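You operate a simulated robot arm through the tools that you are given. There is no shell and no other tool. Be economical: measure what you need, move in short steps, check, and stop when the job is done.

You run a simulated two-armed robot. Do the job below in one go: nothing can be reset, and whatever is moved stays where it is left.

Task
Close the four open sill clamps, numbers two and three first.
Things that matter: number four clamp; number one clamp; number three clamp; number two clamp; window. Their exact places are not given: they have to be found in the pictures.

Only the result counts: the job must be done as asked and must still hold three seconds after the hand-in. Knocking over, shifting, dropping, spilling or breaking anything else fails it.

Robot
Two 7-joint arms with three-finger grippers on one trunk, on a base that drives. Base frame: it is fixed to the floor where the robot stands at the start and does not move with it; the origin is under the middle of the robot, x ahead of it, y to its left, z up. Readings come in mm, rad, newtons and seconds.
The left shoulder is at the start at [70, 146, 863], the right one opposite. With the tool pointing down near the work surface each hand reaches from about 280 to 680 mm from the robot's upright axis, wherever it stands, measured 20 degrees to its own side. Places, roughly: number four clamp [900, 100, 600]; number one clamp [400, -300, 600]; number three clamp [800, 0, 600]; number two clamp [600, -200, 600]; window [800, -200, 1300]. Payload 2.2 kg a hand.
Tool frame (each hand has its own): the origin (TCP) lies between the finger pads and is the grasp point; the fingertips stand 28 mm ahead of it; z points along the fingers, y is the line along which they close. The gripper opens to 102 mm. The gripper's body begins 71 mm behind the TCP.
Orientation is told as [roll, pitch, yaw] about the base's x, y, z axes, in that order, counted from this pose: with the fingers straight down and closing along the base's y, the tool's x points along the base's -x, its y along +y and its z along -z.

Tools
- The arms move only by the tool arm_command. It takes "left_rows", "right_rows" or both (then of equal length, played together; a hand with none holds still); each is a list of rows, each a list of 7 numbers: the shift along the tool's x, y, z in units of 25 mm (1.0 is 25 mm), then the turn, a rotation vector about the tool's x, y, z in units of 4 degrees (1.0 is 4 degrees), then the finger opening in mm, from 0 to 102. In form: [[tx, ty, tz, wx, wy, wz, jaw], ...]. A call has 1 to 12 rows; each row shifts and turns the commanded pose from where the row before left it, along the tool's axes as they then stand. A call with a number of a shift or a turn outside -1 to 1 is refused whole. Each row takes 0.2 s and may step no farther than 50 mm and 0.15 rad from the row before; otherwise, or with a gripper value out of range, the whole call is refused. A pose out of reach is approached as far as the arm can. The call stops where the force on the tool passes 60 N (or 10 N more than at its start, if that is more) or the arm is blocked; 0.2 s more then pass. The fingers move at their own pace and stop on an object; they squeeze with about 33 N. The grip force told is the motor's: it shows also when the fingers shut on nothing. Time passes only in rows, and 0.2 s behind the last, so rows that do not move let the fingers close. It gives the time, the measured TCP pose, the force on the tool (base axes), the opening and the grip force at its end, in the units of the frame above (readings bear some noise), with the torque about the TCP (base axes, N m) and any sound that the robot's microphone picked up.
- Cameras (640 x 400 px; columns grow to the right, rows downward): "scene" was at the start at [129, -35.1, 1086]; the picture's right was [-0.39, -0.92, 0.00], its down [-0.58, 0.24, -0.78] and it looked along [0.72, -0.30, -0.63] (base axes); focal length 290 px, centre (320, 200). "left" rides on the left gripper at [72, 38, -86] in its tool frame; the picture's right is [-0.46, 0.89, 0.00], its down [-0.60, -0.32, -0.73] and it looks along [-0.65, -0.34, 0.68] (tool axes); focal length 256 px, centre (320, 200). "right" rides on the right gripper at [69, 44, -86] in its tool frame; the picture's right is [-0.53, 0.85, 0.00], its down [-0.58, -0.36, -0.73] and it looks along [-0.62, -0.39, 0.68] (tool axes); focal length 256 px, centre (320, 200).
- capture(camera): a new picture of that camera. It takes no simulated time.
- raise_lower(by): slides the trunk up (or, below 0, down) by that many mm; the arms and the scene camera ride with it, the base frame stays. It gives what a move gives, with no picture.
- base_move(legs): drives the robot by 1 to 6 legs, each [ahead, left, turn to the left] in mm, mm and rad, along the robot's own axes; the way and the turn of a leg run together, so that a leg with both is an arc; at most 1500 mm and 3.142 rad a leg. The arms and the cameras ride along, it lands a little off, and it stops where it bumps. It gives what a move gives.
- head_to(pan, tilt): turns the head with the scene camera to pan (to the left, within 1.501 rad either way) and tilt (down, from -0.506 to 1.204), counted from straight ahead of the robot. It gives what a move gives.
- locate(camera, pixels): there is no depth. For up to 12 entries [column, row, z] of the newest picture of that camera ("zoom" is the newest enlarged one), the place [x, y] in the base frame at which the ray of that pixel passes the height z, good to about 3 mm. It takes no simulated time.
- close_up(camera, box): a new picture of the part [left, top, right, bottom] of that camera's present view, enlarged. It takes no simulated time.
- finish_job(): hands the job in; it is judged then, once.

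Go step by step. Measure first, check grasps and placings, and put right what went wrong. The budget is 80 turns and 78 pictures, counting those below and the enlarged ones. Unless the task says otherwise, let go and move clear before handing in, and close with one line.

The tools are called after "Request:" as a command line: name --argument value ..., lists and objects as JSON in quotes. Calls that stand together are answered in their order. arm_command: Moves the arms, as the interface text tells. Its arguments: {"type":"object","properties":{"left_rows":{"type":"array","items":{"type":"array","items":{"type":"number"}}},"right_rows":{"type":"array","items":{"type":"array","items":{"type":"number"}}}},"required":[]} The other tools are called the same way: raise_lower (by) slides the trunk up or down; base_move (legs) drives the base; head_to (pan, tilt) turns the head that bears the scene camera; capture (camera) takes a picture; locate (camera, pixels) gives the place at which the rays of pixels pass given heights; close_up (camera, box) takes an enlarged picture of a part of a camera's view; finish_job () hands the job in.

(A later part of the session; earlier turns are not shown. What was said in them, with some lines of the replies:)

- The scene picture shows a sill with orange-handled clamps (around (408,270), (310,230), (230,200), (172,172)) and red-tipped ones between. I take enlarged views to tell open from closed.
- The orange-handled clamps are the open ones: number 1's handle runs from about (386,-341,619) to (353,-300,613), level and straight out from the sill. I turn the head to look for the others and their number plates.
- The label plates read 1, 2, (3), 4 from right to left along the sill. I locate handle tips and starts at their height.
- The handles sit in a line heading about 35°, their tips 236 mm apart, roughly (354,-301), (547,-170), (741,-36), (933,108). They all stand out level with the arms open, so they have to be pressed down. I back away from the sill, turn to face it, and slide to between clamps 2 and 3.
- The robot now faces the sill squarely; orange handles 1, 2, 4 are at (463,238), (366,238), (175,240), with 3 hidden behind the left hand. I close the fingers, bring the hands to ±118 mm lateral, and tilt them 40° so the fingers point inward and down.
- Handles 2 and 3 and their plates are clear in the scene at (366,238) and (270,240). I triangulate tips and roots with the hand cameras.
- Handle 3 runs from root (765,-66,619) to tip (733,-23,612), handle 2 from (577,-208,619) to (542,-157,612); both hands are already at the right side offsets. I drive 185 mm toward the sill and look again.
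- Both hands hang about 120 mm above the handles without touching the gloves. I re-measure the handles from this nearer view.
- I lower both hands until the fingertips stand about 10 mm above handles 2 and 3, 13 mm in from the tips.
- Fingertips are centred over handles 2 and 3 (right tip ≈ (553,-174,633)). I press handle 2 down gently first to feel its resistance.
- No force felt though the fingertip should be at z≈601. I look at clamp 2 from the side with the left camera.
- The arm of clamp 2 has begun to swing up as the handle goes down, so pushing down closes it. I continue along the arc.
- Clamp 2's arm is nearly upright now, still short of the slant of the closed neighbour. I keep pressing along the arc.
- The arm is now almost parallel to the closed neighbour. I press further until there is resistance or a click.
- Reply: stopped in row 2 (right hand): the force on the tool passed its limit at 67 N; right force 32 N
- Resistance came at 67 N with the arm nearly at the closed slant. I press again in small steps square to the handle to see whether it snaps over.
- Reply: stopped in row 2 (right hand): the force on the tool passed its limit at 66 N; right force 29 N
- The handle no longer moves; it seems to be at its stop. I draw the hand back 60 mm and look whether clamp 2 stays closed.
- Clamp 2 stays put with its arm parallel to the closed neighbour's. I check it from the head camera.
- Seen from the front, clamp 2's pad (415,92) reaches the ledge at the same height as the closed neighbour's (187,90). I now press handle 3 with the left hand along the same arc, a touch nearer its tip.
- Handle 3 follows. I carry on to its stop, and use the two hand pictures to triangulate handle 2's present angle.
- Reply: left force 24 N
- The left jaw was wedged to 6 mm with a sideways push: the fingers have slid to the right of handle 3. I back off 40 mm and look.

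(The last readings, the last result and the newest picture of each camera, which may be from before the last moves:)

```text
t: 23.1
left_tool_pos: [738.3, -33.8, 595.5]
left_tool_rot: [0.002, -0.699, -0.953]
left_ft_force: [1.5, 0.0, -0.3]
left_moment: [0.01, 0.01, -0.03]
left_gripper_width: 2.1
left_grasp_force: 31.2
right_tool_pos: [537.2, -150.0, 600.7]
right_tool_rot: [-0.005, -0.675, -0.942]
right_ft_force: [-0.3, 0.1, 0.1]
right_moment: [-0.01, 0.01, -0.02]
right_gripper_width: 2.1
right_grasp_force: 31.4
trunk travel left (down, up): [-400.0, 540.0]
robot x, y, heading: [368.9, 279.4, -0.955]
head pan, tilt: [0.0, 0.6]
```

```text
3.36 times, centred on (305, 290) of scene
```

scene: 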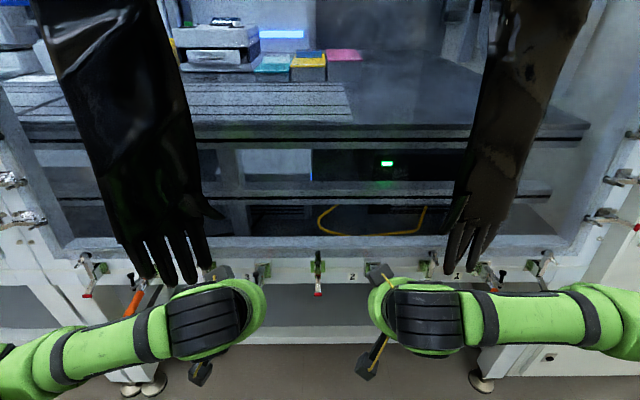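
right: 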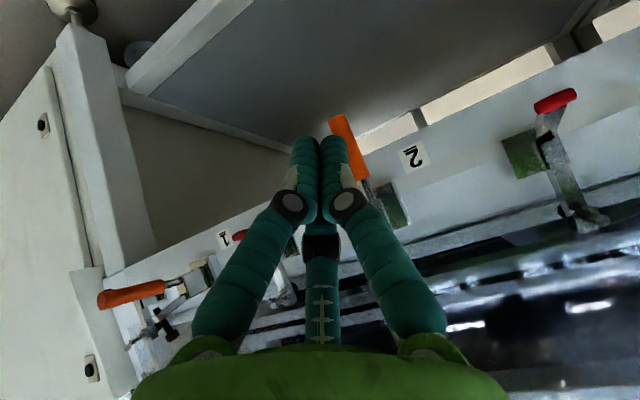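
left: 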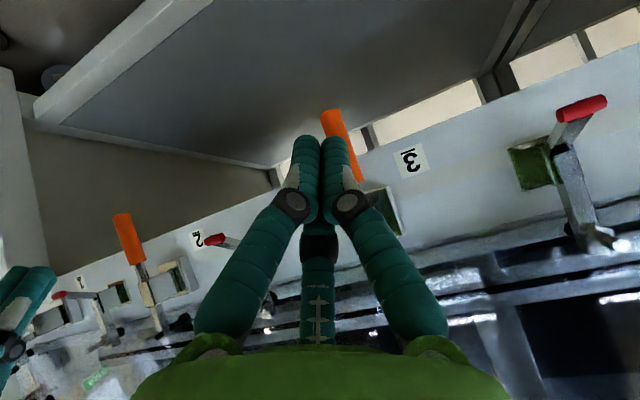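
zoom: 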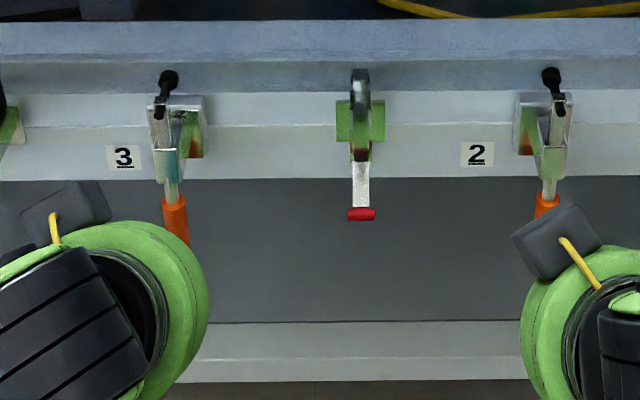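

Handle 3 stays down but its fingers were about 7 mm off to the right. I shift the left hand 7 mm left and press again.

Request:
arm_command --left_rows '[[0, 0.28, 0, 0, 0, 0, 0], [-0.18, 0, 0.5, 0, 0, 0, 0], [-0.18, 0, 0.5, 0, 0, 0, 0], [-0.1, 0, 0.25, 0, 0, 0, 0], [-0.1, 0, 0.25, 0, 0, 0, 0], [-0.1, 0, 0.25, 0, 0, 0, 0], [-0.1, 0, 0.25, 0, 0, 0, 0]]'

Request:
capture --camera "left"

Request:
close_up --camera "right" --box '[440, 60, 640, 185]'

```text
t: 24.4
left_tool_pos: [757.1, -51.8, 574.9]
left_tool_rot: [-0.002, -0.689, -0.962]
left_ft_force: [-17.3, 24.7, 12.7]
left_moment: [0.0, -0.02, -0.08]
left_gripper_width: 2.1
left_grasp_force: 31.1
right_tool_pos: [536.0, -147.5, 602.0]
right_tool_rot: [-0.004, -0.68, -0.941]
right_ft_force: [0.9, 0.6, 1.9]
right_moment: [0.01, 0.0, 0.0]
right_gripper_width: 2.3
right_grasp_force: 31.2
trunk travel left (down, up): [-400.0, 540.0]
robot x, y, heading: [368.8, 282.5, -0.951]
head pan, tilt: [0.0, 0.6]
stopped in row 6 (left hand): the force on the tool passed its limit at 67 N (the readings are from after the stop); the commanded pose is now the measured one
```

```text
35 pictures are left
```

left: 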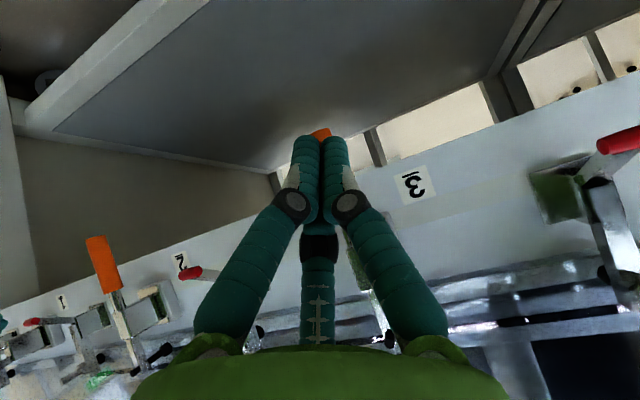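

```text
3.20 times, centred on (540, 122) of right
```

zoom: 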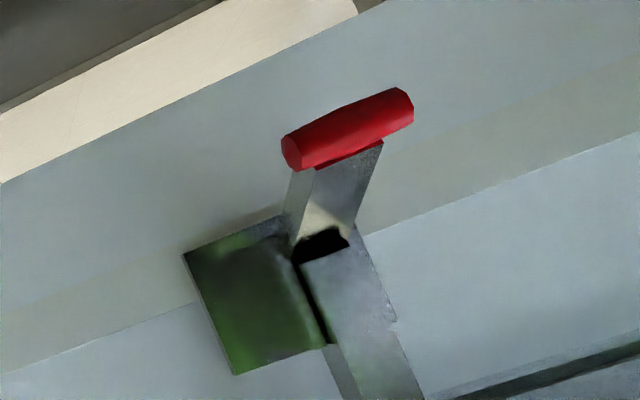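

Now the press is centred and the stop gives 67 N at the same relative place as on clamp 2. I look closely at clamp 2's pad from the side to check it seats on the ledge.

Request:
close_up --camera "left" --box '[0, 230, 224, 370]'

Request:
arm_command --left_rows '[[0.2, 0, -0.8, 0, 0, 0, 0], [0.2, 0, -0.8, 0, 0, 0, 0], [0.3, 0, -0.8, 0, 0, 0, 0], [0.3, 0, -0.8, 0, 0, 0, 0]]' --right_rows '[[0.2, 0, -0.8, 0, 0, 0, 0], [0.2, 0, -0.8, 0, 0, 0, 0], [0, 0, 0, 0, 0, 0, 0], [0, 0, 0, 0, 0, 0, 0]]'

Request:
capture --camera "right"

Request:
capture --camera "scene"

```text
2.86 times, centred on (112, 300) of left
```

zoom: 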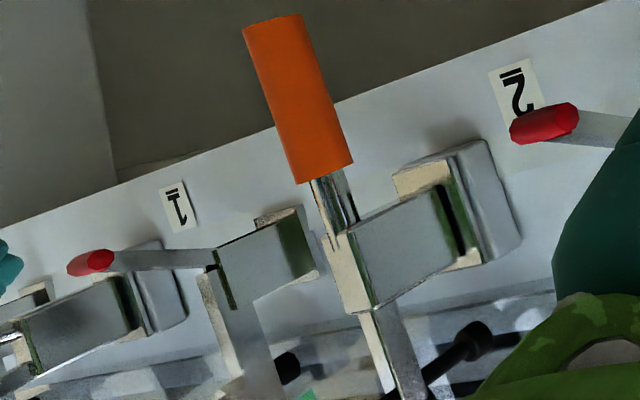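

```text
t: 25.4
left_tool_pos: [722.7, 2.0, 619.8]
left_tool_rot: [0.0, -0.69, -0.958]
left_ft_force: [-0.6, -0.6, 0.2]
left_moment: [0.03, -0.03, -0.01]
left_gripper_width: 2.3
left_grasp_force: 31.4
right_tool_pos: [517.6, -122.0, 625.5]
right_tool_rot: [-0.002, -0.675, -0.942]
right_ft_force: [0.1, 0.6, -0.5]
right_moment: [0.02, 0.01, 0.0]
right_gripper_width: 2.1
right_grasp_force: 30.8
trunk travel left (down, up): [-400.0, 540.0]
robot x, y, heading: [368.8, 281.5, -0.954]
head pan, tilt: [0.0, 0.6]
```

```text
32 pictures are left
```

right: 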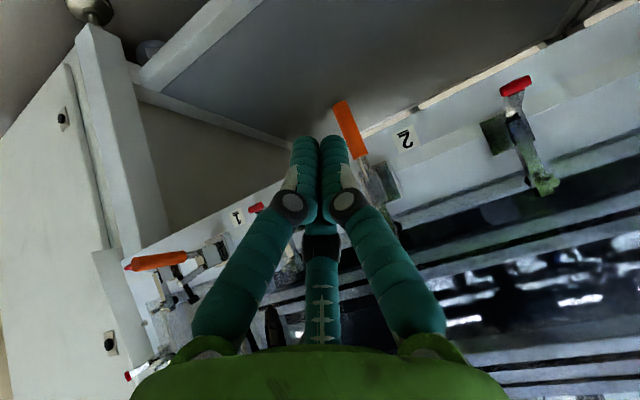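

```text
31 pictures are left
```

scene: 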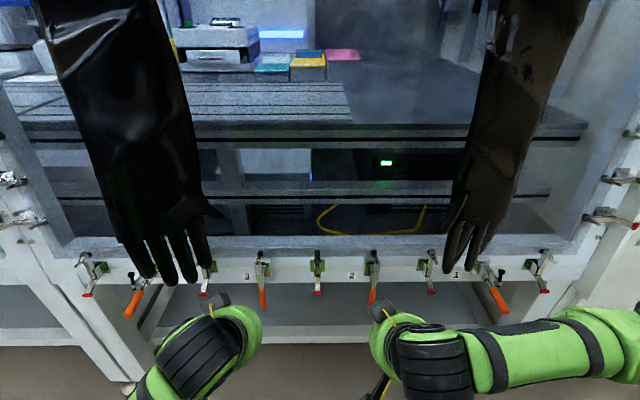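

Clamps 2 and 3 now match the closed red ones in the scene picture. Before going to 1 and 4 I want the gloves' places, as the left glove hangs beside clamp 4 (fingertips (150-200,280)).

Request:
capture --camera "left"

Request:
locate --camera "scene" --pixels '[[133, 316, 613], [145, 290, 619], [499, 312, 613], [489, 289, 619], [168, 284, 650], [168, 284, 680], [150, 276, 650], [193, 282, 650], [447, 258, 650], [447, 258, 680], [475, 250, 680], [98, 262, 640]]'

Request:
close_up --camera "scene" --box '[80, 220, 272, 340]'

Request:
close_up --camera "scene" --box '[400, 220, 560, 320]'

```text
30 pictures are left
```

left: 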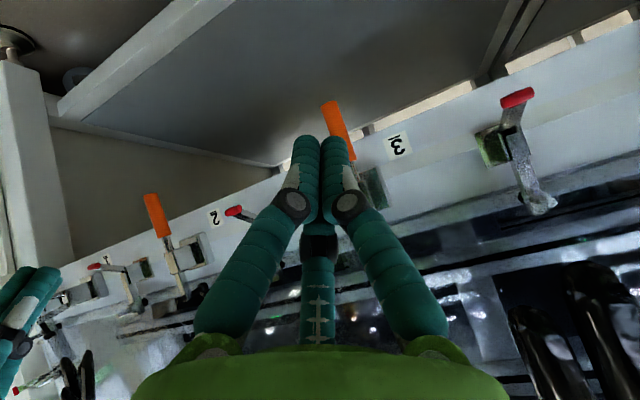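

```text
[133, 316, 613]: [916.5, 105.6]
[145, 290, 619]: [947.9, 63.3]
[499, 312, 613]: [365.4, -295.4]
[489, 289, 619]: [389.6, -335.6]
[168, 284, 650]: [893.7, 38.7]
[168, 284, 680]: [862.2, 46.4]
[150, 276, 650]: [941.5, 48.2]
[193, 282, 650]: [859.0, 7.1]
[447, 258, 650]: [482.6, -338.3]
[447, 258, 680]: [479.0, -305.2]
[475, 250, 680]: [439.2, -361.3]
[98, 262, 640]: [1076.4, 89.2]
```

```text
3.33 times, centred on (176, 280) of scene
```

zoom: 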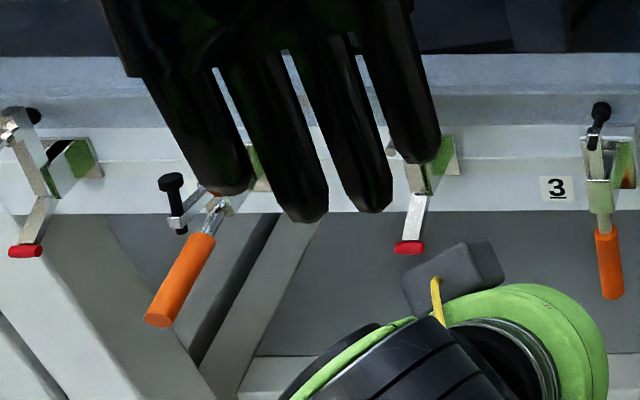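

```text
4.00 times, centred on (480, 270) of scene
```

zoom: 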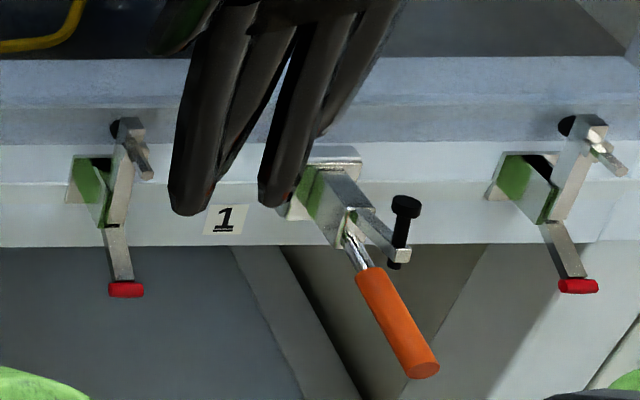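

I triangulate the glove fingertips (scene (204,267) ↔ left (522,312); scene (191,281) ↔ left (590,268)).

Request:
locate --camera "left" --pixels '[[522, 312, 640], [522, 312, 660], [522, 312, 670], [590, 268, 640], [590, 268, 660], [590, 268, 625]]'

Request:
locate --camera "scene" --pixels '[[204, 267, 640], [204, 267, 660], [204, 267, 700], [191, 281, 640], [191, 281, 660], [191, 281, 700]]'

```text
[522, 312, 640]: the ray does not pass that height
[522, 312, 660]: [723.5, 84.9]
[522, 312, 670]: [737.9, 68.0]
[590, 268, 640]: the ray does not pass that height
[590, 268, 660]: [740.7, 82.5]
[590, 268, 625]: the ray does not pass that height
```

```text
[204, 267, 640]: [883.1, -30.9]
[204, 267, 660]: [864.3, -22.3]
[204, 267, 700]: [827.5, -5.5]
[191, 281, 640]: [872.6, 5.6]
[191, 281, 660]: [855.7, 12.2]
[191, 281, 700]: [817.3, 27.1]
```

The glove fingertips are at about z 700-715, 20-30 mm farther in than the handle tips, so the hands can pass below and outside them. I raise and draw back both hands, then spread them to clamps 4 and 1 with 16° more tilt.

Request:
arm_command --left_rows '[[-0.054, 0, -0.69, 0, 0, 0, 0], [-0.054, 0, -0.69, 0, 0, 0, 0], [-0.054, 0, -0.69, 0, 0, 0, 0], [-0.054, 0, -0.69, 0, 0, 0, 0], [-0.054, 0, -0.69, 0, 0, 0, 0]]' --right_rows '[[-0.15, 0, -0.55, 0, 0, 0, 0], [-0.15, 0, -0.55, 0, 0, 0, 0], [-0.15, 0, -0.55, 0, 0, 0, 0], [-0.15, 0, -0.55, 0, 0, 0, 0], [-0.15, 0, -0.55, 0, 0, 0, 0]]'

Request:
arm_command --left_rows '[[0, 0.884, 0, 0, -0.4, 0, 0], [0, 0.884, 0, 0, -0.4, 0, 0], [0, 0.884, 0, 0, -0.4, 0, 0], [0, 0.884, 0, 0, -0.4, 0, 0], [0, 0.884, 0, 0, -0.4, 0, 0], [0, 0.884, 0, 0, -0.4, 0, 0], [0, 0.884, 0, 0, -0.4, 0, 0], [0, 0.884, 0, 0, -0.4, 0, 0], [0, 0.884, 0, 0, -0.4, 0, 0], [0, 0.884, 0, 0, -0.4, 0, 0]]' --right_rows '[[0, -0.92, 0, 0, -0.4, 0, 0], [0, -0.92, 0, 0, -0.4, 0, 0], [0, -0.92, 0, 0, -0.4, 0, 0], [0, -0.92, 0, 0, -0.4, 0, 0], [0, -0.92, 0, 0, -0.4, 0, 0], [0, -0.92, 0, 0, -0.4, 0, 0], [0, -0.92, 0, 0, -0.4, 0, 0], [0, -0.92, 0, 0, -0.4, 0, 0], [0, -0.92, 0, 0, -0.4, 0, 0], [0, -0.92, 0, 0, -0.4, 0, 0]]'

Request:
capture --camera "left"

Request:
capture --camera "right"

Request:
capture --camera "scene"

```text
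t: 26.6
left_tool_pos: [700.2, 4.6, 684.5]
left_tool_rot: [0.001, -0.689, -0.957]
left_ft_force: [-0.3, 0.7, -0.3]
left_moment: [0.0, 0.01, 0.02]
left_gripper_width: 1.8
left_grasp_force: 31.8
left hand out of reach, approached as far as the arm can: row 2, 3, 4, 5
right_tool_pos: [522.6, -111.5, 688.5]
right_tool_rot: [-0.004, -0.674, -0.94]
right_ft_force: [0.3, -0.2, -0.2]
right_moment: [-0.01, 0.05, 0.03]
right_gripper_width: 1.9
right_grasp_force: 31.1
right hand out of reach, approached as far as the arm can: row 2, 3, 4, 5
trunk travel left (down, up): [-400.0, 540.0]
robot x, y, heading: [369.0, 279.7, -0.95]
head pan, tilt: [0.0, 0.6]
```

```text
t: 28.8
left_tool_pos: [898.2, 92.4, 682.9]
left_tool_rot: [0.0, -0.97, -0.958]
left_ft_force: [-0.2, -0.2, 0.2]
left_moment: [0.0, -0.04, 0.02]
left_gripper_width: 2.2
left_grasp_force: 31.6
left hand out of reach, approached as far as the arm can: row 1, 2, 3, 4, 5
right_tool_pos: [374.6, -276.7, 685.3]
right_tool_rot: [-0.005, -0.955, -0.936]
right_ft_force: [-0.5, 0.1, 0.2]
right_moment: [-0.02, -0.01, -0.03]
right_gripper_width: 2.1
right_grasp_force: 31.1
right hand out of reach, approached as far as the arm can: row 1, 2, 3, 4, 5
trunk travel left (down, up): [-400.0, 540.0]
robot x, y, heading: [368.3, 282.9, -0.952]
head pan, tilt: [0.0, 0.6]
```

```text
27 pictures are left
```

left: 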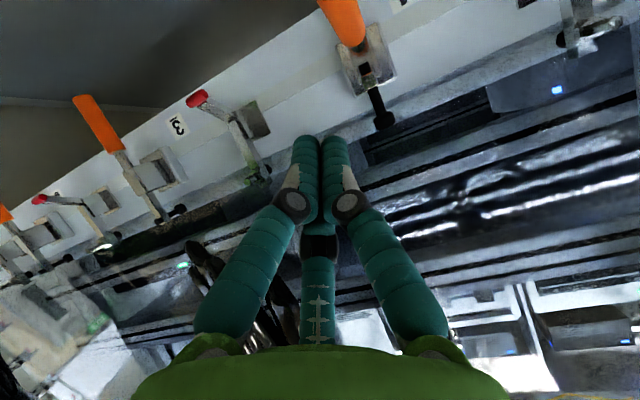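

```text
26 pictures are left
```

right: 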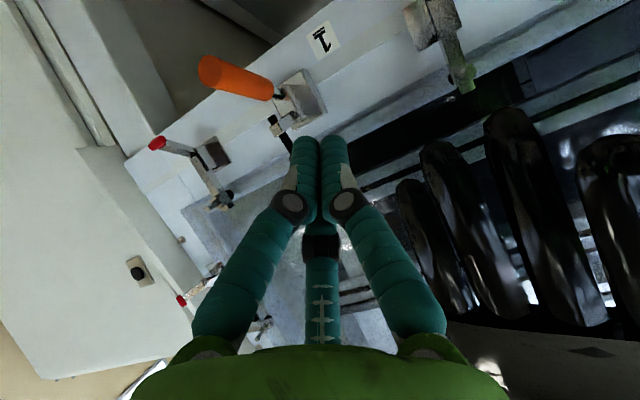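

```text
25 pictures are left
```

scene: 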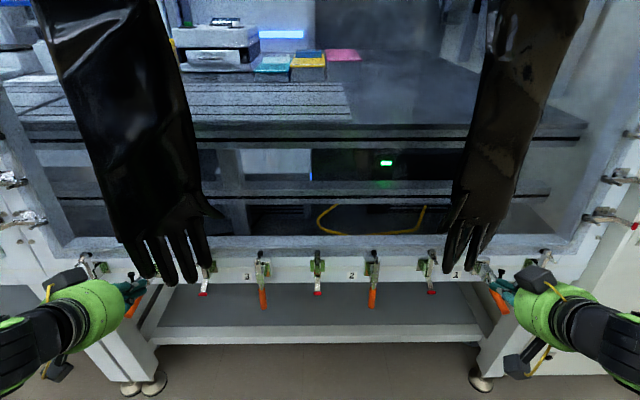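

The hands are now outside clamps 4 and 1. I re-measure handles 4 and 1 from the hand pictures.

Request:
locate --camera "left" --pixels '[[340, 2, 617], [358, 45, 619], [376, 75, 640], [97, 110, 550]]'

Request:
locate --camera "right" --pixels '[[207, 73, 613], [271, 96, 619]]'

Request:
locate --camera "scene" --pixels '[[129, 315, 613], [494, 293, 619]]'

Request:
close_up --camera "scene" --box '[80, 240, 208, 320]'

Request:
close_up --camera "scene" --box '[440, 240, 568, 320]'

```text
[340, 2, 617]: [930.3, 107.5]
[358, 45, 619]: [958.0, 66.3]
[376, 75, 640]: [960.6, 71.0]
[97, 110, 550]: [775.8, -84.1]
```

```text
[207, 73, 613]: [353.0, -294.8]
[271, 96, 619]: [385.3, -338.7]
```

```text
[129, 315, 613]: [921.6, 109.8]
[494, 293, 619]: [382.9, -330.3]
```

```text
5.00 times, centred on (144, 280) of scene
```

zoom: 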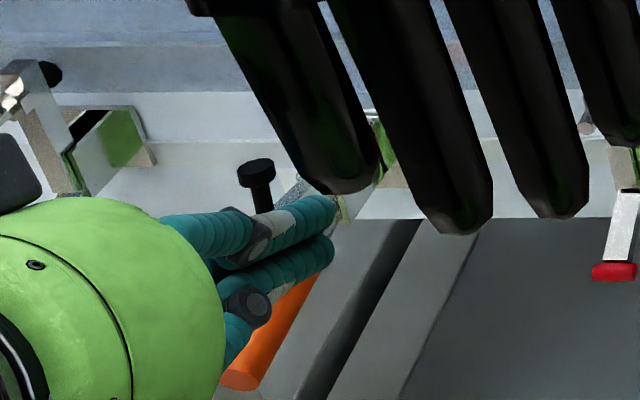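

```text
5.00 times, centred on (504, 280) of scene
```

zoom: 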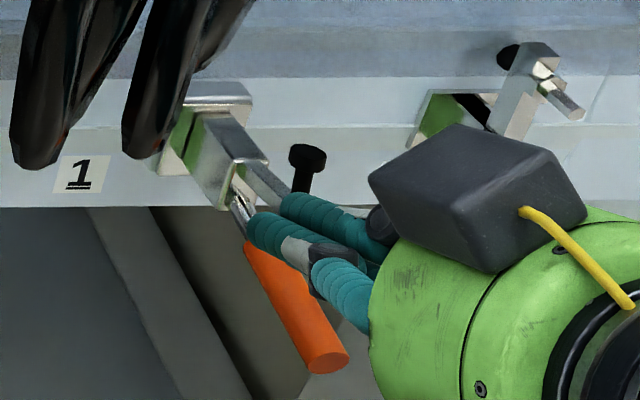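

Handle 4 tip ≈ (924,110), handle 1 tip ≈ (355,-297). I shift the left hand 31 mm left, the right 28 mm right, then lower both to 10 mm above the handles.

Request:
arm_command --left_rows '[[0.1, 0.62, -0.15, 0, 0, 0, 0], [0.1, 0.62, -0.15, 0, 0, 0, 0], [0.385, 0, 0.263, 0, 0, 0, 0], [0.385, 0, 0.263, 0, 0, 0, 0], [0.385, 0, 0.263, 0, 0, 0, 0]]' --right_rows '[[0.052, -0.56, -0.076, 0, 0, 0, 0], [0.052, -0.56, -0.076, 0, 0, 0, 0], [0.407, 0, 0.279, 0, 0, 0, 0], [0.407, 0, 0.279, 0, 0, 0, 0], [0.407, 0, 0.279, 0, 0, 0, 0]]'

Request:
capture --camera "left"

Request:
capture --camera "right"

Request:
close_up --camera "scene" --box '[80, 240, 208, 320]'

Request:
close_up --camera "scene" --box '[440, 240, 568, 320]'

```text
t: 30.0
left_tool_pos: [918.5, 118.5, 645.5]
left_tool_rot: [0.0, -0.97, -0.956]
left_ft_force: [-1.4, -0.5, 0.7]
left_moment: [-0.02, -0.01, 0.03]
left_gripper_width: 2.1
left_grasp_force: 31.0
right_tool_pos: [351.1, -289.2, 647.9]
right_tool_rot: [-0.004, -0.955, -0.941]
right_ft_force: [0.4, 0.3, 0.3]
right_moment: [-0.02, 0.02, -0.03]
right_gripper_width: 1.7
right_grasp_force: 31.2
trunk travel left (down, up): [-400.0, 540.0]
robot x, y, heading: [369.3, 281.8, -0.955]
head pan, tilt: [0.0, 0.6]
```

```text
22 pictures are left
```

left: 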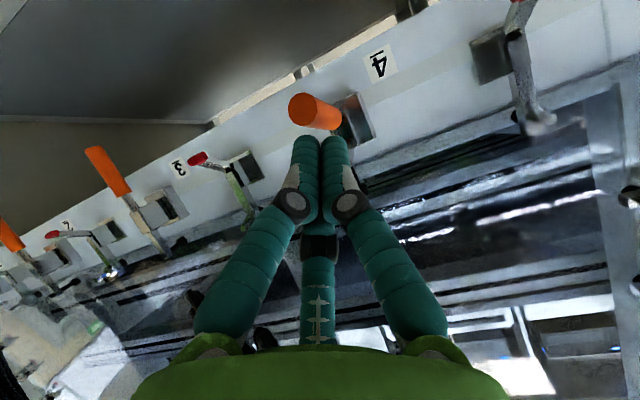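

```text
21 pictures are left
```

right: 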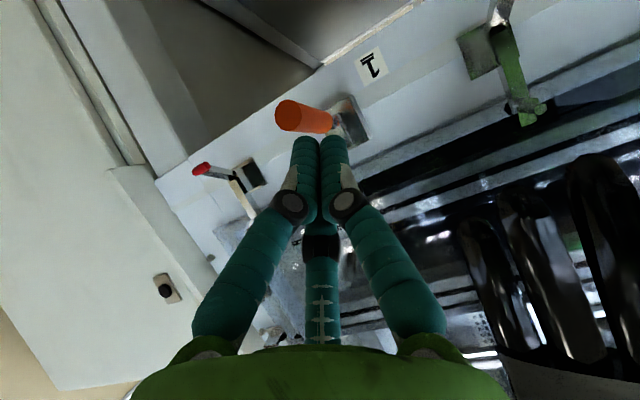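

```text
5.00 times, centred on (144, 280) of scene
```

zoom: 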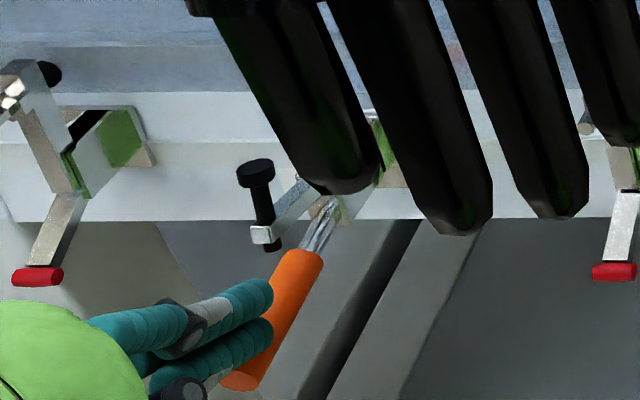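

```text
5.00 times, centred on (504, 280) of scene
```

zoom: 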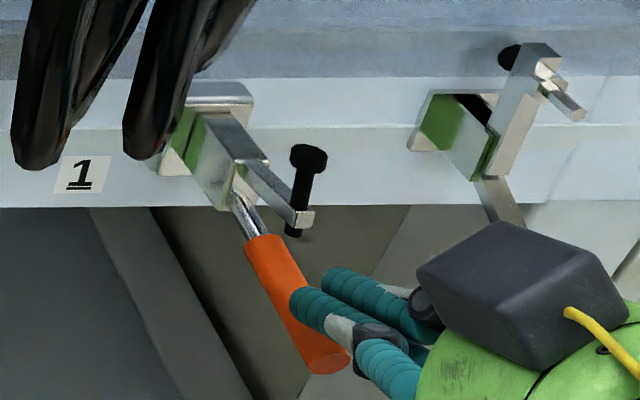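

Both fingertip pairs sit over their handles. I press handles 1 and 4 down together along the arc.

Request:
arm_command --left_rows '[[0.264, 0, 0.181, 0, 0, 0, 0], [0.264, 0, 0.181, 0, 0, 0, 0], [0.241, 0, 0.214, 0, 0, 0, 0], [0.219, 0, 0.247, 0, 0, 0, 0], [0.196, 0, 0.28, 0, 0, 0, 0], [0.196, 0, 0.28, 0, 0, 0, 0], [0.174, 0, 0.313, 0, 0, 0, 0], [0.174, 0, 0.313, 0, 0, 0, 0]]' --right_rows '[[0.264, 0, 0.181, 0, 0, 0, 0], [0.264, 0, 0.181, 0, 0, 0, 0], [0.241, 0, 0.214, 0, 0, 0, 0], [0.219, 0, 0.247, 0, 0, 0, 0], [0.196, 0, 0.28, 0, 0, 0, 0], [0.196, 0, 0.28, 0, 0, 0, 0], [0.174, 0, 0.313, 0, 0, 0, 0], [0.174, 0, 0.313, 0, 0, 0, 0]]'

Request:
capture --camera "left"

Request:
capture --camera "right"

Request:
capture --camera "scene"

```text
t: 31.8
left_tool_pos: [928.3, 103.5, 581.1]
left_tool_rot: [0.0, -0.971, -0.958]
left_ft_force: [0.1, -0.2, -0.4]
left_moment: [-0.01, -0.01, -0.01]
left_gripper_width: 2.0
left_grasp_force: 31.5
right_tool_pos: [343.6, -309.0, 623.0]
right_tool_rot: [-0.003, -0.949, -0.937]
right_ft_force: [-0.5, 0.2, -0.1]
right_moment: [0.01, 0.01, -0.04]
right_gripper_width: 2.3
right_grasp_force: 31.0
right hand out of reach, approached as far as the arm can: row 1, 2, 3, 4, 6, 7, 8
trunk travel left (down, up): [-400.0, 540.0]
robot x, y, heading: [366.5, 282.1, -0.949]
head pan, tilt: [0.0, 0.6]
```

```text
18 pictures are left
```

left: 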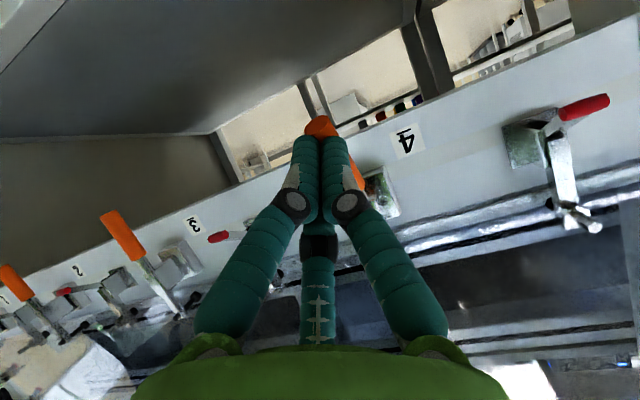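

```text
17 pictures are left
```

right: 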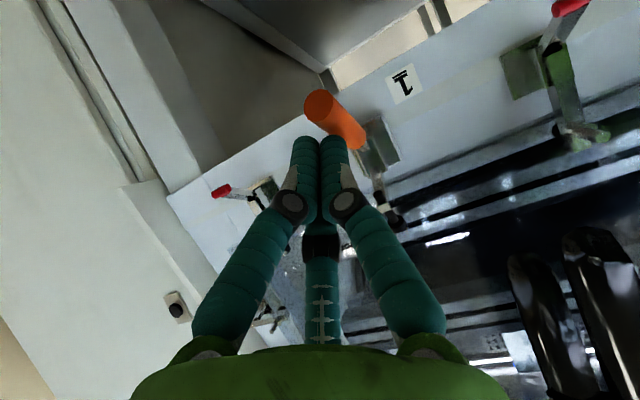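

```text
16 pictures are left
```

scene: 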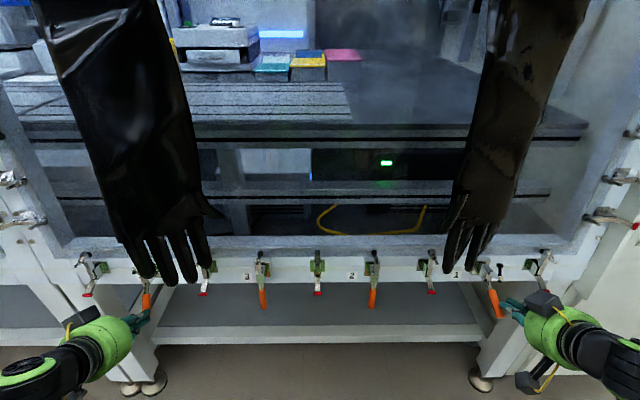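

Handle 4 followed well; the right arm ran into a reach limit with handle 1 only partly down. I finish clamp 4 first, easing 6 mm left to stay centred.

Request:
arm_command --left_rows '[[0.03, 0.06, 0.311, 0, 0, 0, 0], [0.03, 0.06, 0.311, 0, 0, 0, 0], [-0.026, 0.06, 0.321, 0, 0, 0, 0], [-0.026, 0.06, 0.321, 0, 0, 0, 0], [-0.059, 0, 0.299, 0, 0, 0, 0], [-0.059, 0, 0.299, 0, 0, 0, 0]]'

Request:
capture --camera "left"

```text
t: 33.0
left_tool_pos: [944.6, 87.0, 560.8]
left_tool_rot: [-0.002, -0.964, -0.958]
left_ft_force: [-21.6, 25.0, 15.0]
left_moment: [-0.23, -0.19, -0.17]
left_gripper_width: 2.0
left_grasp_force: 31.4
right_tool_pos: [342.0, -305.2, 624.0]
right_tool_rot: [0.0, -0.955, -0.938]
right_ft_force: [-0.7, 0.5, 0.3]
right_moment: [0.02, 0.0, 0.01]
right_gripper_width: 2.0
right_grasp_force: 30.8
trunk travel left (down, up): [-400.0, 540.0]
robot x, y, heading: [364.1, 284.3, -0.947]
head pan, tilt: [0.0, 0.6]
stopped in row 6 (left hand): the force on the tool passed its limit at 67 N (the readings are from after the stop); the commanded pose is now the measured one
```

```text
15 pictures are left
```

left: 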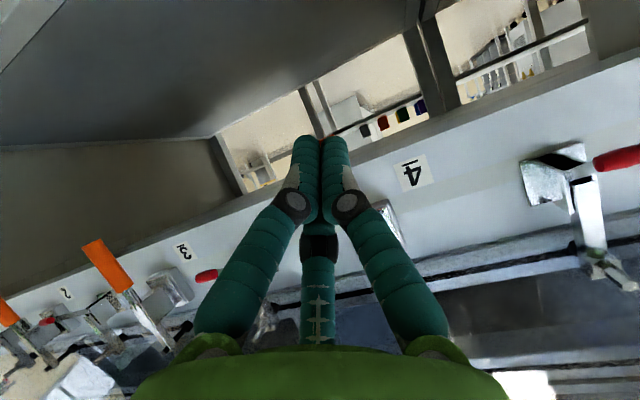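

Clamp 4 hit its stop squarely at 67 N, at the same relative place as the others. I draw both hands back and slide the base 150 mm right for clamp 1.

Request:
arm_command --left_rows '[[0, 0, -0.9, 0, 0, 0, 0], [0, 0, -0.9, 0, 0, 0, 0], [0, 0, -0.9, 0, 0, 0, 0], [0, 0, -0.9, 0, 0, 0, 0]]' --right_rows '[[0, 0, -0.9, 0, 0, 0, 0], [0, 0, -0.9, 0, 0, 0, 0], [-0.3, 0, -0.9, 0, 0, 0, 0], [-0.3, 0, -0.9, 0, 0, 0, 0]]'

Request:
base_move --legs '[[0, -150, 0]]'

Request:
capture --camera "right"

Request:
capture --camera "scene"

```text
t: 34.0
left_tool_pos: [906.0, 143.9, 611.8]
left_tool_rot: [-0.002, -0.965, -0.955]
left_ft_force: [0.2, -0.5, 0.0]
left_moment: [-0.03, 0.0, 0.0]
left_gripper_width: 2.1
left_grasp_force: 31.4
right_tool_pos: [302.9, -265.6, 683.0]
right_tool_rot: [-0.001, -0.951, -0.938]
right_ft_force: [0.0, 0.7, 0.6]
right_moment: [0.03, -0.01, -0.01]
right_gripper_width: 2.1
right_grasp_force: 31.8
right hand out of reach, approached as far as the arm can: row 4
trunk travel left (down, up): [-400.0, 540.0]
robot x, y, heading: [371.4, 281.6, -0.954]
head pan, tilt: [0.0, 0.6]
```

```text
t: 35.4
left_tool_pos: [787.7, 57.4, 611.1]
left_tool_rot: [0.0, -0.962, -0.957]
left_ft_force: [0.6, -0.1, -0.4]
left_moment: [-0.01, 0.0, 0.03]
left_gripper_width: 2.1
left_grasp_force: 31.2
right_tool_pos: [185.0, -352.0, 683.4]
right_tool_rot: [0.0, -0.95, -0.939]
right_ft_force: [-0.2, 0.0, -0.7]
right_moment: [0.01, 0.0, 0.04]
right_gripper_width: 2.0
right_grasp_force: 31.3
trunk travel left (down, up): [-400.0, 540.0]
robot x, y, heading: [247.4, 195.6, -0.947]
head pan, tilt: [0.0, 0.6]
```

```text
14 pictures are left
```

right: 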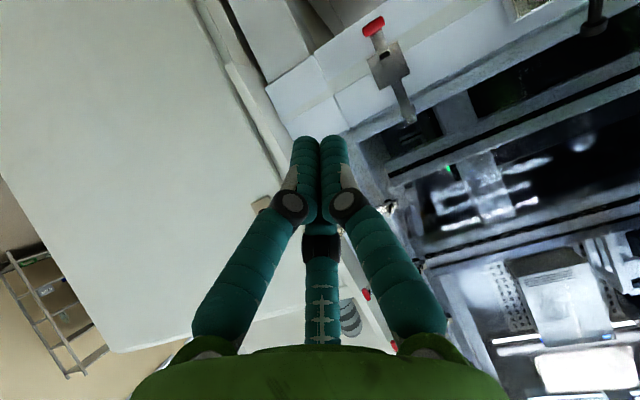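

```text
13 pictures are left
```

scene: 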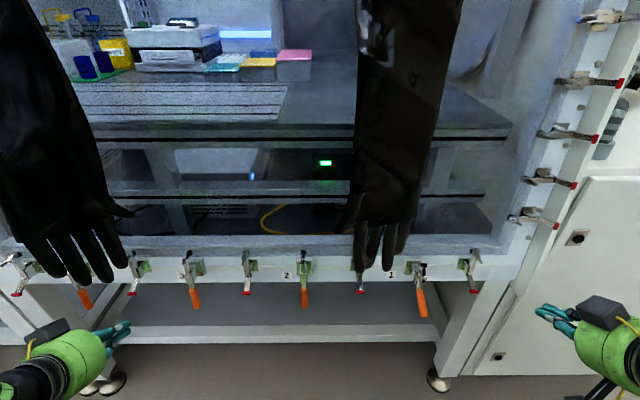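

Only clamp 1 remains open; its handle is at (420,298) in the scene. I zoom in on it and locate it.

Request:
close_up --camera "scene" --box '[340, 240, 500, 340]'

Request:
locate --camera "scene" --pixels '[[424, 314, 595], [424, 314, 605], [418, 291, 612], [418, 291, 619]]'

```text
4.00 times, centred on (420, 290) of scene
```

zoom: 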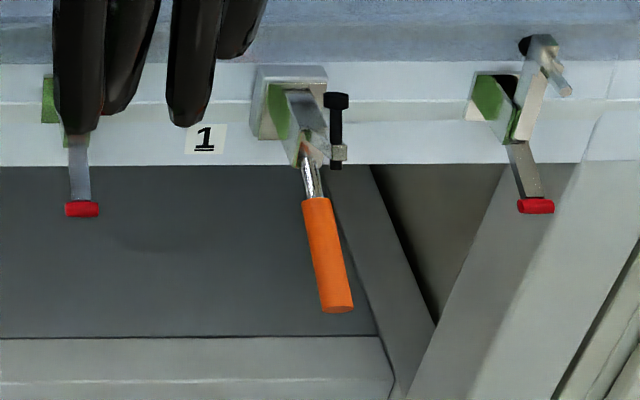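

```text
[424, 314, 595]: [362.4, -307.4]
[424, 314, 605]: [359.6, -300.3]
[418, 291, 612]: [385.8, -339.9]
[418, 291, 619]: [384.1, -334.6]
```

Clamp 1's handle is still almost level, tip ≈ (360,-302), root ≈ (385,-337). I move the right hand left 171 mm, in 50 mm and down 35 mm to stand over it.

Request:
arm_command --right_rows '[[0, 0.976, 0, 0, 0, 0, 0], [0, 0.976, 0, 0, 0, 0, 0], [0, 0.976, 0, 0, 0, 0, 0], [0, 0.976, 0, 0, 0, 0, 0], [0, 0.976, 0, 0, 0, 0, 0], [0, 0.976, 0, 0, 0, 0, 0], [0, 0.976, 0, 0, 0, 0, 0], [-0.582, 0, 0.813, 0, 0, 0, 0], [-0.582, 0, 0.813, 0, 0, 0, 0], [0.38, 0, 0.272, 0, 0, 0, 0], [0.38, 0, 0.272, 0, 0, 0, 0], [0.38, 0, 0.272, 0, 0, 0, 0]]'

Request:
capture --camera "right"

Request:
close_up --camera "scene" --box '[340, 240, 500, 340]'

```text
t: 38.0
left_tool_pos: [787.1, 57.4, 611.0]
left_tool_rot: [-0.001, -0.962, -0.956]
left_ft_force: [0.8, -0.8, 0.3]
left_moment: [-0.01, 0.03, 0.04]
left_gripper_width: 2.2
left_grasp_force: 31.6
right_tool_pos: [364.5, -357.9, 635.3]
right_tool_rot: [0.004, -0.95, -0.931]
right_ft_force: [-1.0, -0.4, 0.1]
right_moment: [0.03, 0.02, 0.02]
right_gripper_width: 2.3
right_grasp_force: 31.6
right hand out of reach, approached as far as the arm can: row 1, 2, 3, 4, 5, 6, 7, 12
trunk travel left (down, up): [-400.0, 540.0]
robot x, y, heading: [249.5, 194.4, -0.949]
head pan, tilt: [0.0, 0.6]
```

```text
11 pictures are left
```

right: 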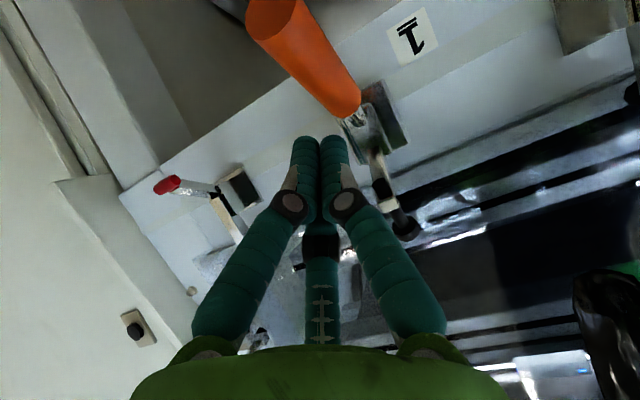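

```text
4.00 times, centred on (420, 290) of scene
```

zoom: 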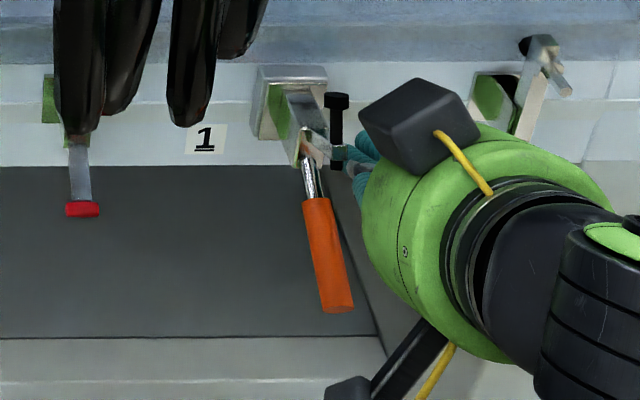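

The right arm is too cramped this close (out of reach inward), leaving the fingers 28 mm right of the handle. I back the base straight out 90 mm to free it and give the arm room.

Request:
base_move --legs '[[-90, 0, 0]]'

Request:
arm_command --right_rows '[[0, 0, 0, 0, 0.5, 0, 0], [0, 0, 0, 0, 0.5, 0, 0], [0, 0, 0, 0, 0.5, 0, 0], [0, 0, 0, 0, 0.5, 0, 0]]'

Request:
close_up --camera "scene" --box '[320, 200, 544, 340]'

```text
t: 39.1
left_tool_pos: [735.2, 133.1, 610.5]
left_tool_rot: [-0.001, -0.963, -0.952]
left_ft_force: [-0.1, 0.2, 0.3]
left_moment: [0.01, 0.0, -0.01]
left_gripper_width: 2.2
left_grasp_force: 31.4
right_tool_pos: [311.6, -284.0, 635.6]
right_tool_rot: [0.003, -0.953, -0.929]
right_ft_force: [0.0, -0.2, -0.2]
right_moment: [0.0, -0.01, -0.01]
right_gripper_width: 2.4
right_grasp_force: 31.8
trunk travel left (down, up): [-400.0, 540.0]
robot x, y, heading: [196.5, 272.4, -0.951]
head pan, tilt: [0.0, 0.6]
```

```text
t: 40.1
left_tool_pos: [734.6, 131.9, 610.2]
left_tool_rot: [-0.001, -0.961, -0.954]
left_ft_force: [-0.7, -0.4, 1.0]
left_moment: [0.01, 0.03, -0.01]
left_gripper_width: 2.1
left_grasp_force: 30.9
right_tool_pos: [312.8, -284.3, 635.2]
right_tool_rot: [0.002, -0.81, -0.926]
right_ft_force: [-0.2, -0.6, -0.4]
right_moment: [-0.04, 0.03, -0.02]
right_gripper_width: 2.2
right_grasp_force: 31.2
trunk travel left (down, up): [-400.0, 540.0]
robot x, y, heading: [195.1, 271.2, -0.953]
head pan, tilt: [0.0, 0.6]
```

```text
2.86 times, centred on (432, 270) of scene
```

zoom: 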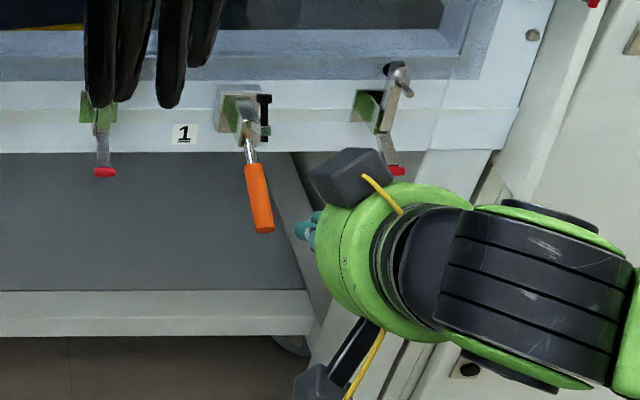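

The arm has room now. I locate handle 1 in this zoom, then lift the fingers 18 mm and move them over it.

Request:
locate --camera "zoom" --pixels '[[263, 225, 605], [263, 225, 613], [252, 167, 619], [252, 167, 612]]'

Request:
arm_command --right_rows '[[-0.52, 0, -0.497, 0, 0, 0, 0], [-0.1, 0.528, -0.1, 0, 0, 0, 0], [0, 0.528, 0, 0, 0, 0, 0], [-0.455, 0, 0.478, 0, 0, 0, 0], [-0.455, 0, 0.478, 0, 0, 0, 0]]'

Request:
capture --camera "right"

```text
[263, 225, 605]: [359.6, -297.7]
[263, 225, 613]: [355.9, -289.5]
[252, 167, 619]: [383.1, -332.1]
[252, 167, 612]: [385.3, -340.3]
```

```text
t: 41.3
left_tool_pos: [735.0, 131.3, 611.4]
left_tool_rot: [-0.002, -0.962, -0.952]
left_ft_force: [0.1, 0.1, -0.2]
left_moment: [0.02, 0.04, -0.01]
left_gripper_width: 1.7
left_grasp_force: 31.8
right_tool_pos: [351.7, -294.6, 656.4]
right_tool_rot: [0.0, -0.809, -0.927]
right_ft_force: [0.2, 0.0, 0.4]
right_moment: [0.03, 0.03, 0.01]
right_gripper_width: 2.1
right_grasp_force: 31.3
trunk travel left (down, up): [-400.0, 540.0]
robot x, y, heading: [194.3, 267.7, -0.949]
head pan, tilt: [0.0, 0.6]
```

```text
8 pictures are left
```

right: 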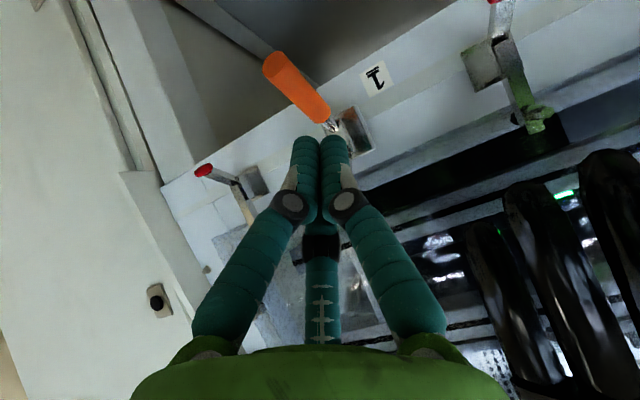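

I check the handle against the fingertip with this right picture before pressing.

Request:
locate --camera "right" --pixels '[[275, 68, 613], [275, 68, 603], [275, 68, 593], [323, 119, 619], [323, 119, 610], [323, 119, 600]]'

Request:
close_up --camera "scene" --box '[360, 220, 456, 280]'

```text
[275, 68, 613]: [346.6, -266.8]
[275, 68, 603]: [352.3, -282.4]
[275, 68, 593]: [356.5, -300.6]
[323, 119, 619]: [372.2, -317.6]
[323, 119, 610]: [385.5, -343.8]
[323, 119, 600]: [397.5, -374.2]
```

```text
6.67 times, centred on (408, 250) of scene
```

zoom: 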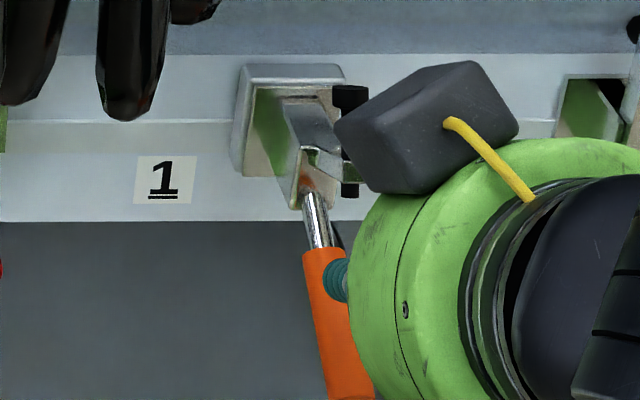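

Handle 1 is about 17° down (tip ≈ (359,-300,597)), and the fingertip is centred above it. I press it along the arc with the right hand.

Request:
arm_command --right_rows '[[0.317, 0.03, 0.247, 0, 0, 0, 0], [0.317, 0.03, 0.247, 0, 0, 0, 0], [0.232, 0.03, 0.221, 0, 0, 0, 0], [0.149, 0, 0.308, 0, 0, 0, 0], [0.149, 0, 0.308, 0, 0, 0, 0], [0.121, 0, 0.337, 0, 0, 0, 0], [0.121, 0, 0.337, 0, 0, 0, 0]]'

Request:
capture --camera "right"

```text
t: 42.9
left_tool_pos: [735.5, 132.4, 610.0]
left_tool_rot: [0.001, -0.962, -0.952]
left_ft_force: [0.5, -0.2, -0.2]
left_moment: [0.0, 0.02, 0.0]
left_gripper_width: 2.0
left_grasp_force: 31.4
right_tool_pos: [362.6, -303.1, 597.8]
right_tool_rot: [0.001, -0.811, -0.926]
right_ft_force: [-0.1, -0.1, 0.7]
right_moment: [0.0, -0.04, -0.03]
right_gripper_width: 2.2
right_grasp_force: 31.3
trunk travel left (down, up): [-400.0, 540.0]
robot x, y, heading: [192.3, 268.8, -0.947]
head pan, tilt: [0.0, 0.6]
```

```text
6 pictures are left
```

right: 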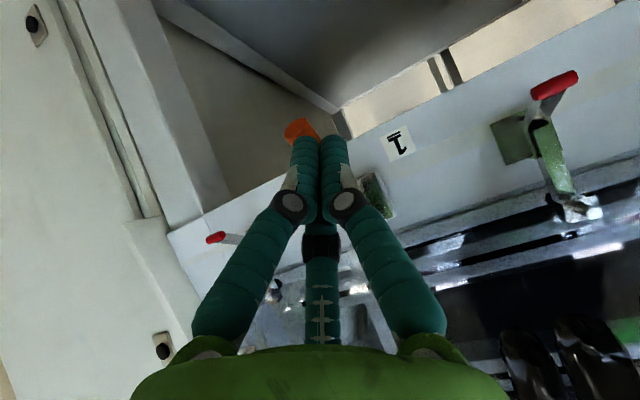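

Handle 1 is following (tip at (300,128)). I carry on to the stop with a slight ease to the right.

Request:
arm_command --right_rows '[[-0.021, -0.04, 0.312, 0, 0, 0, 0], [-0.021, -0.04, 0.312, 0, 0, 0, 0], [-0.077, 0, 0.313, 0, 0, 0, 0], [-0.077, 0, 0.313, 0, 0, 0, 0], [-0.106, 0, 0.286, 0, 0, 0, 0], [-0.106, 0, 0.286, 0, 0, 0, 0], [-0.106, 0, 0.286, 0, 0, 0, 0]]'

Request:
capture --camera "right"

```text
t: 44.3
left_tool_pos: [733.0, 133.7, 612.4]
left_tool_rot: [-0.004, -0.967, -0.955]
left_ft_force: [-0.1, 0.8, 0.4]
left_moment: [0.02, 0.03, 0.0]
left_gripper_width: 1.9
left_grasp_force: 31.5
right_tool_pos: [380.7, -324.8, 573.3]
right_tool_rot: [0.007, -0.8, -0.926]
right_ft_force: [-16.7, 25.8, 12.1]
right_moment: [-0.08, -0.03, -0.14]
right_gripper_width: 1.9
right_grasp_force: 31.4
trunk travel left (down, up): [-400.0, 540.0]
robot x, y, heading: [192.7, 268.3, -0.951]
head pan, tilt: [0.0, 0.6]
stopped in row 7 (right hand): the force on the tool passed its limit at 66 N (the readings are from after the stop); the commanded pose is now the measured one
```

```text
5 pictures are left
```

right: 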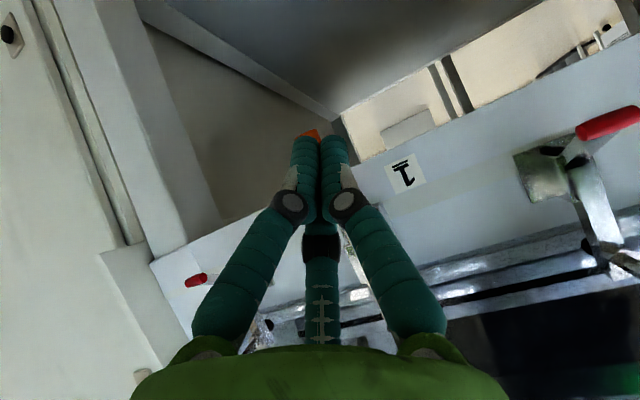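

Clamp 1 met its stop at 66 N, centred, at the same relative spot as the others. I withdraw the right hand, back the base off and check all four.

Request:
arm_command --right_rows '[[0, 0, -0.9, 0, 0, 0, 0], [0, 0, -0.9, 0, 0, 0, 0], [0, 0, -0.9, 0, 0, 0, 0]]'

Request:
base_move --legs '[[-120, 0, 0]]'

Request:
head_to --pan 0.12 --tilt 0.6

Request:
close_up --camera "scene" --box '[120, 130, 520, 380]'

```text
t: 45.1
left_tool_pos: [734.4, 131.7, 610.9]
left_tool_rot: [-0.003, -0.965, -0.954]
left_ft_force: [0.1, 0.6, 0.0]
left_moment: [-0.01, -0.02, -0.02]
left_gripper_width: 2.0
left_grasp_force: 31.6
right_tool_pos: [353.8, -291.8, 617.7]
right_tool_rot: [0.002, -0.801, -0.928]
right_ft_force: [-0.1, -0.1, 0.1]
right_moment: [-0.02, -0.02, -0.01]
right_gripper_width: 2.3
right_grasp_force: 30.8
trunk travel left (down, up): [-400.0, 540.0]
robot x, y, heading: [192.4, 272.1, -0.951]
head pan, tilt: [0.0, 0.6]
```

```text
t: 46.4
left_tool_pos: [664.9, 230.2, 610.6]
left_tool_rot: [0.0, -0.962, -0.953]
left_ft_force: [0.6, 0.7, -0.1]
left_moment: [0.02, 0.0, -0.03]
left_gripper_width: 1.7
left_grasp_force: 31.5
right_tool_pos: [284.4, -194.2, 618.1]
right_tool_rot: [0.004, -0.801, -0.929]
right_ft_force: [-1.2, 0.2, 0.2]
right_moment: [0.0, 0.0, 0.0]
right_gripper_width: 2.2
right_grasp_force: 31.2
trunk travel left (down, up): [-400.0, 540.0]
robot x, y, heading: [125.3, 367.4, -0.946]
head pan, tilt: [0.0, 0.6]
```

```text
t: 47.0
left_tool_pos: [664.7, 229.9, 611.2]
left_tool_rot: [-0.002, -0.962, -0.956]
left_ft_force: [-0.3, -0.1, 0.5]
left_moment: [-0.03, -0.01, 0.01]
left_gripper_width: 2.0
left_grasp_force: 31.2
right_tool_pos: [282.7, -193.9, 618.6]
right_tool_rot: [0.003, -0.801, -0.928]
right_ft_force: [1.1, 0.1, -0.5]
right_moment: [-0.04, 0.02, -0.01]
right_gripper_width: 2.2
right_grasp_force: 31.7
trunk travel left (down, up): [-400.0, 540.0]
robot x, y, heading: [123.5, 369.9, -0.944]
head pan, tilt: [0.12, 0.6]
```

```text
1.60 times, centred on (320, 255) of scene
```

zoom: 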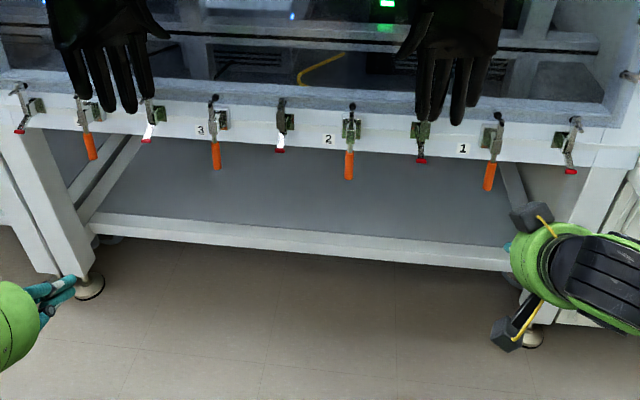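

All four orange-handled clamps now have their arms up on the ledge. Two enlarged looks to make sure.

Request:
close_up --camera "scene" --box '[160, 175, 288, 255]'

Request:
close_up --camera "scene" --box '[316, 175, 444, 255]'

```text
5.00 times, centred on (224, 215) of scene
```

zoom: 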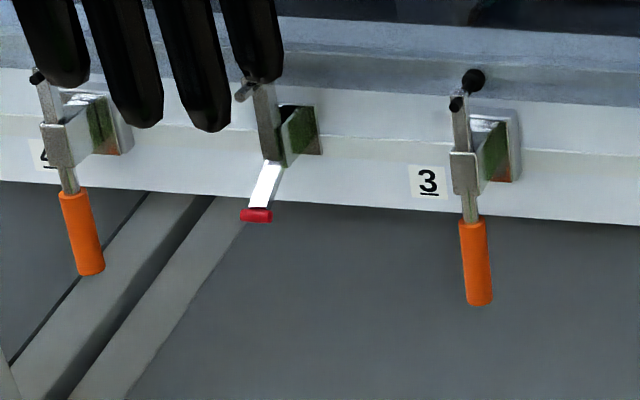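

```text
5.00 times, centred on (380, 215) of scene
```

zoom: 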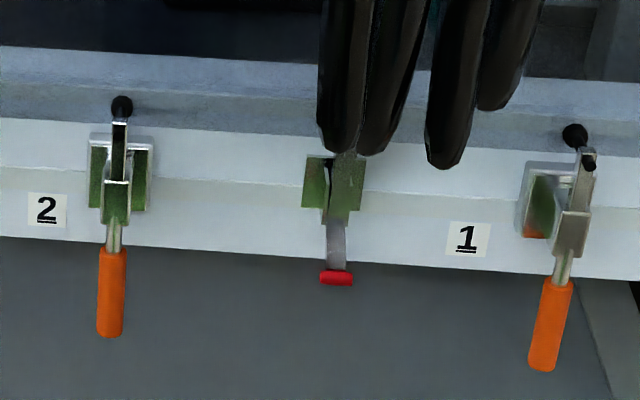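

All four show the same closed pose: arm up, pad seated on the ledge and handle down. Both hands are clear, so I hand in.

Request:
finish_job

```text
The job is handed in.
```

All four open sill clamps are closed, numbers two and three first, then four and one. I pressed each one to its stop, and the last pictures show the arms up and the handles down. I heard no click at any stop, so I judged them closed by the force and the pictures.
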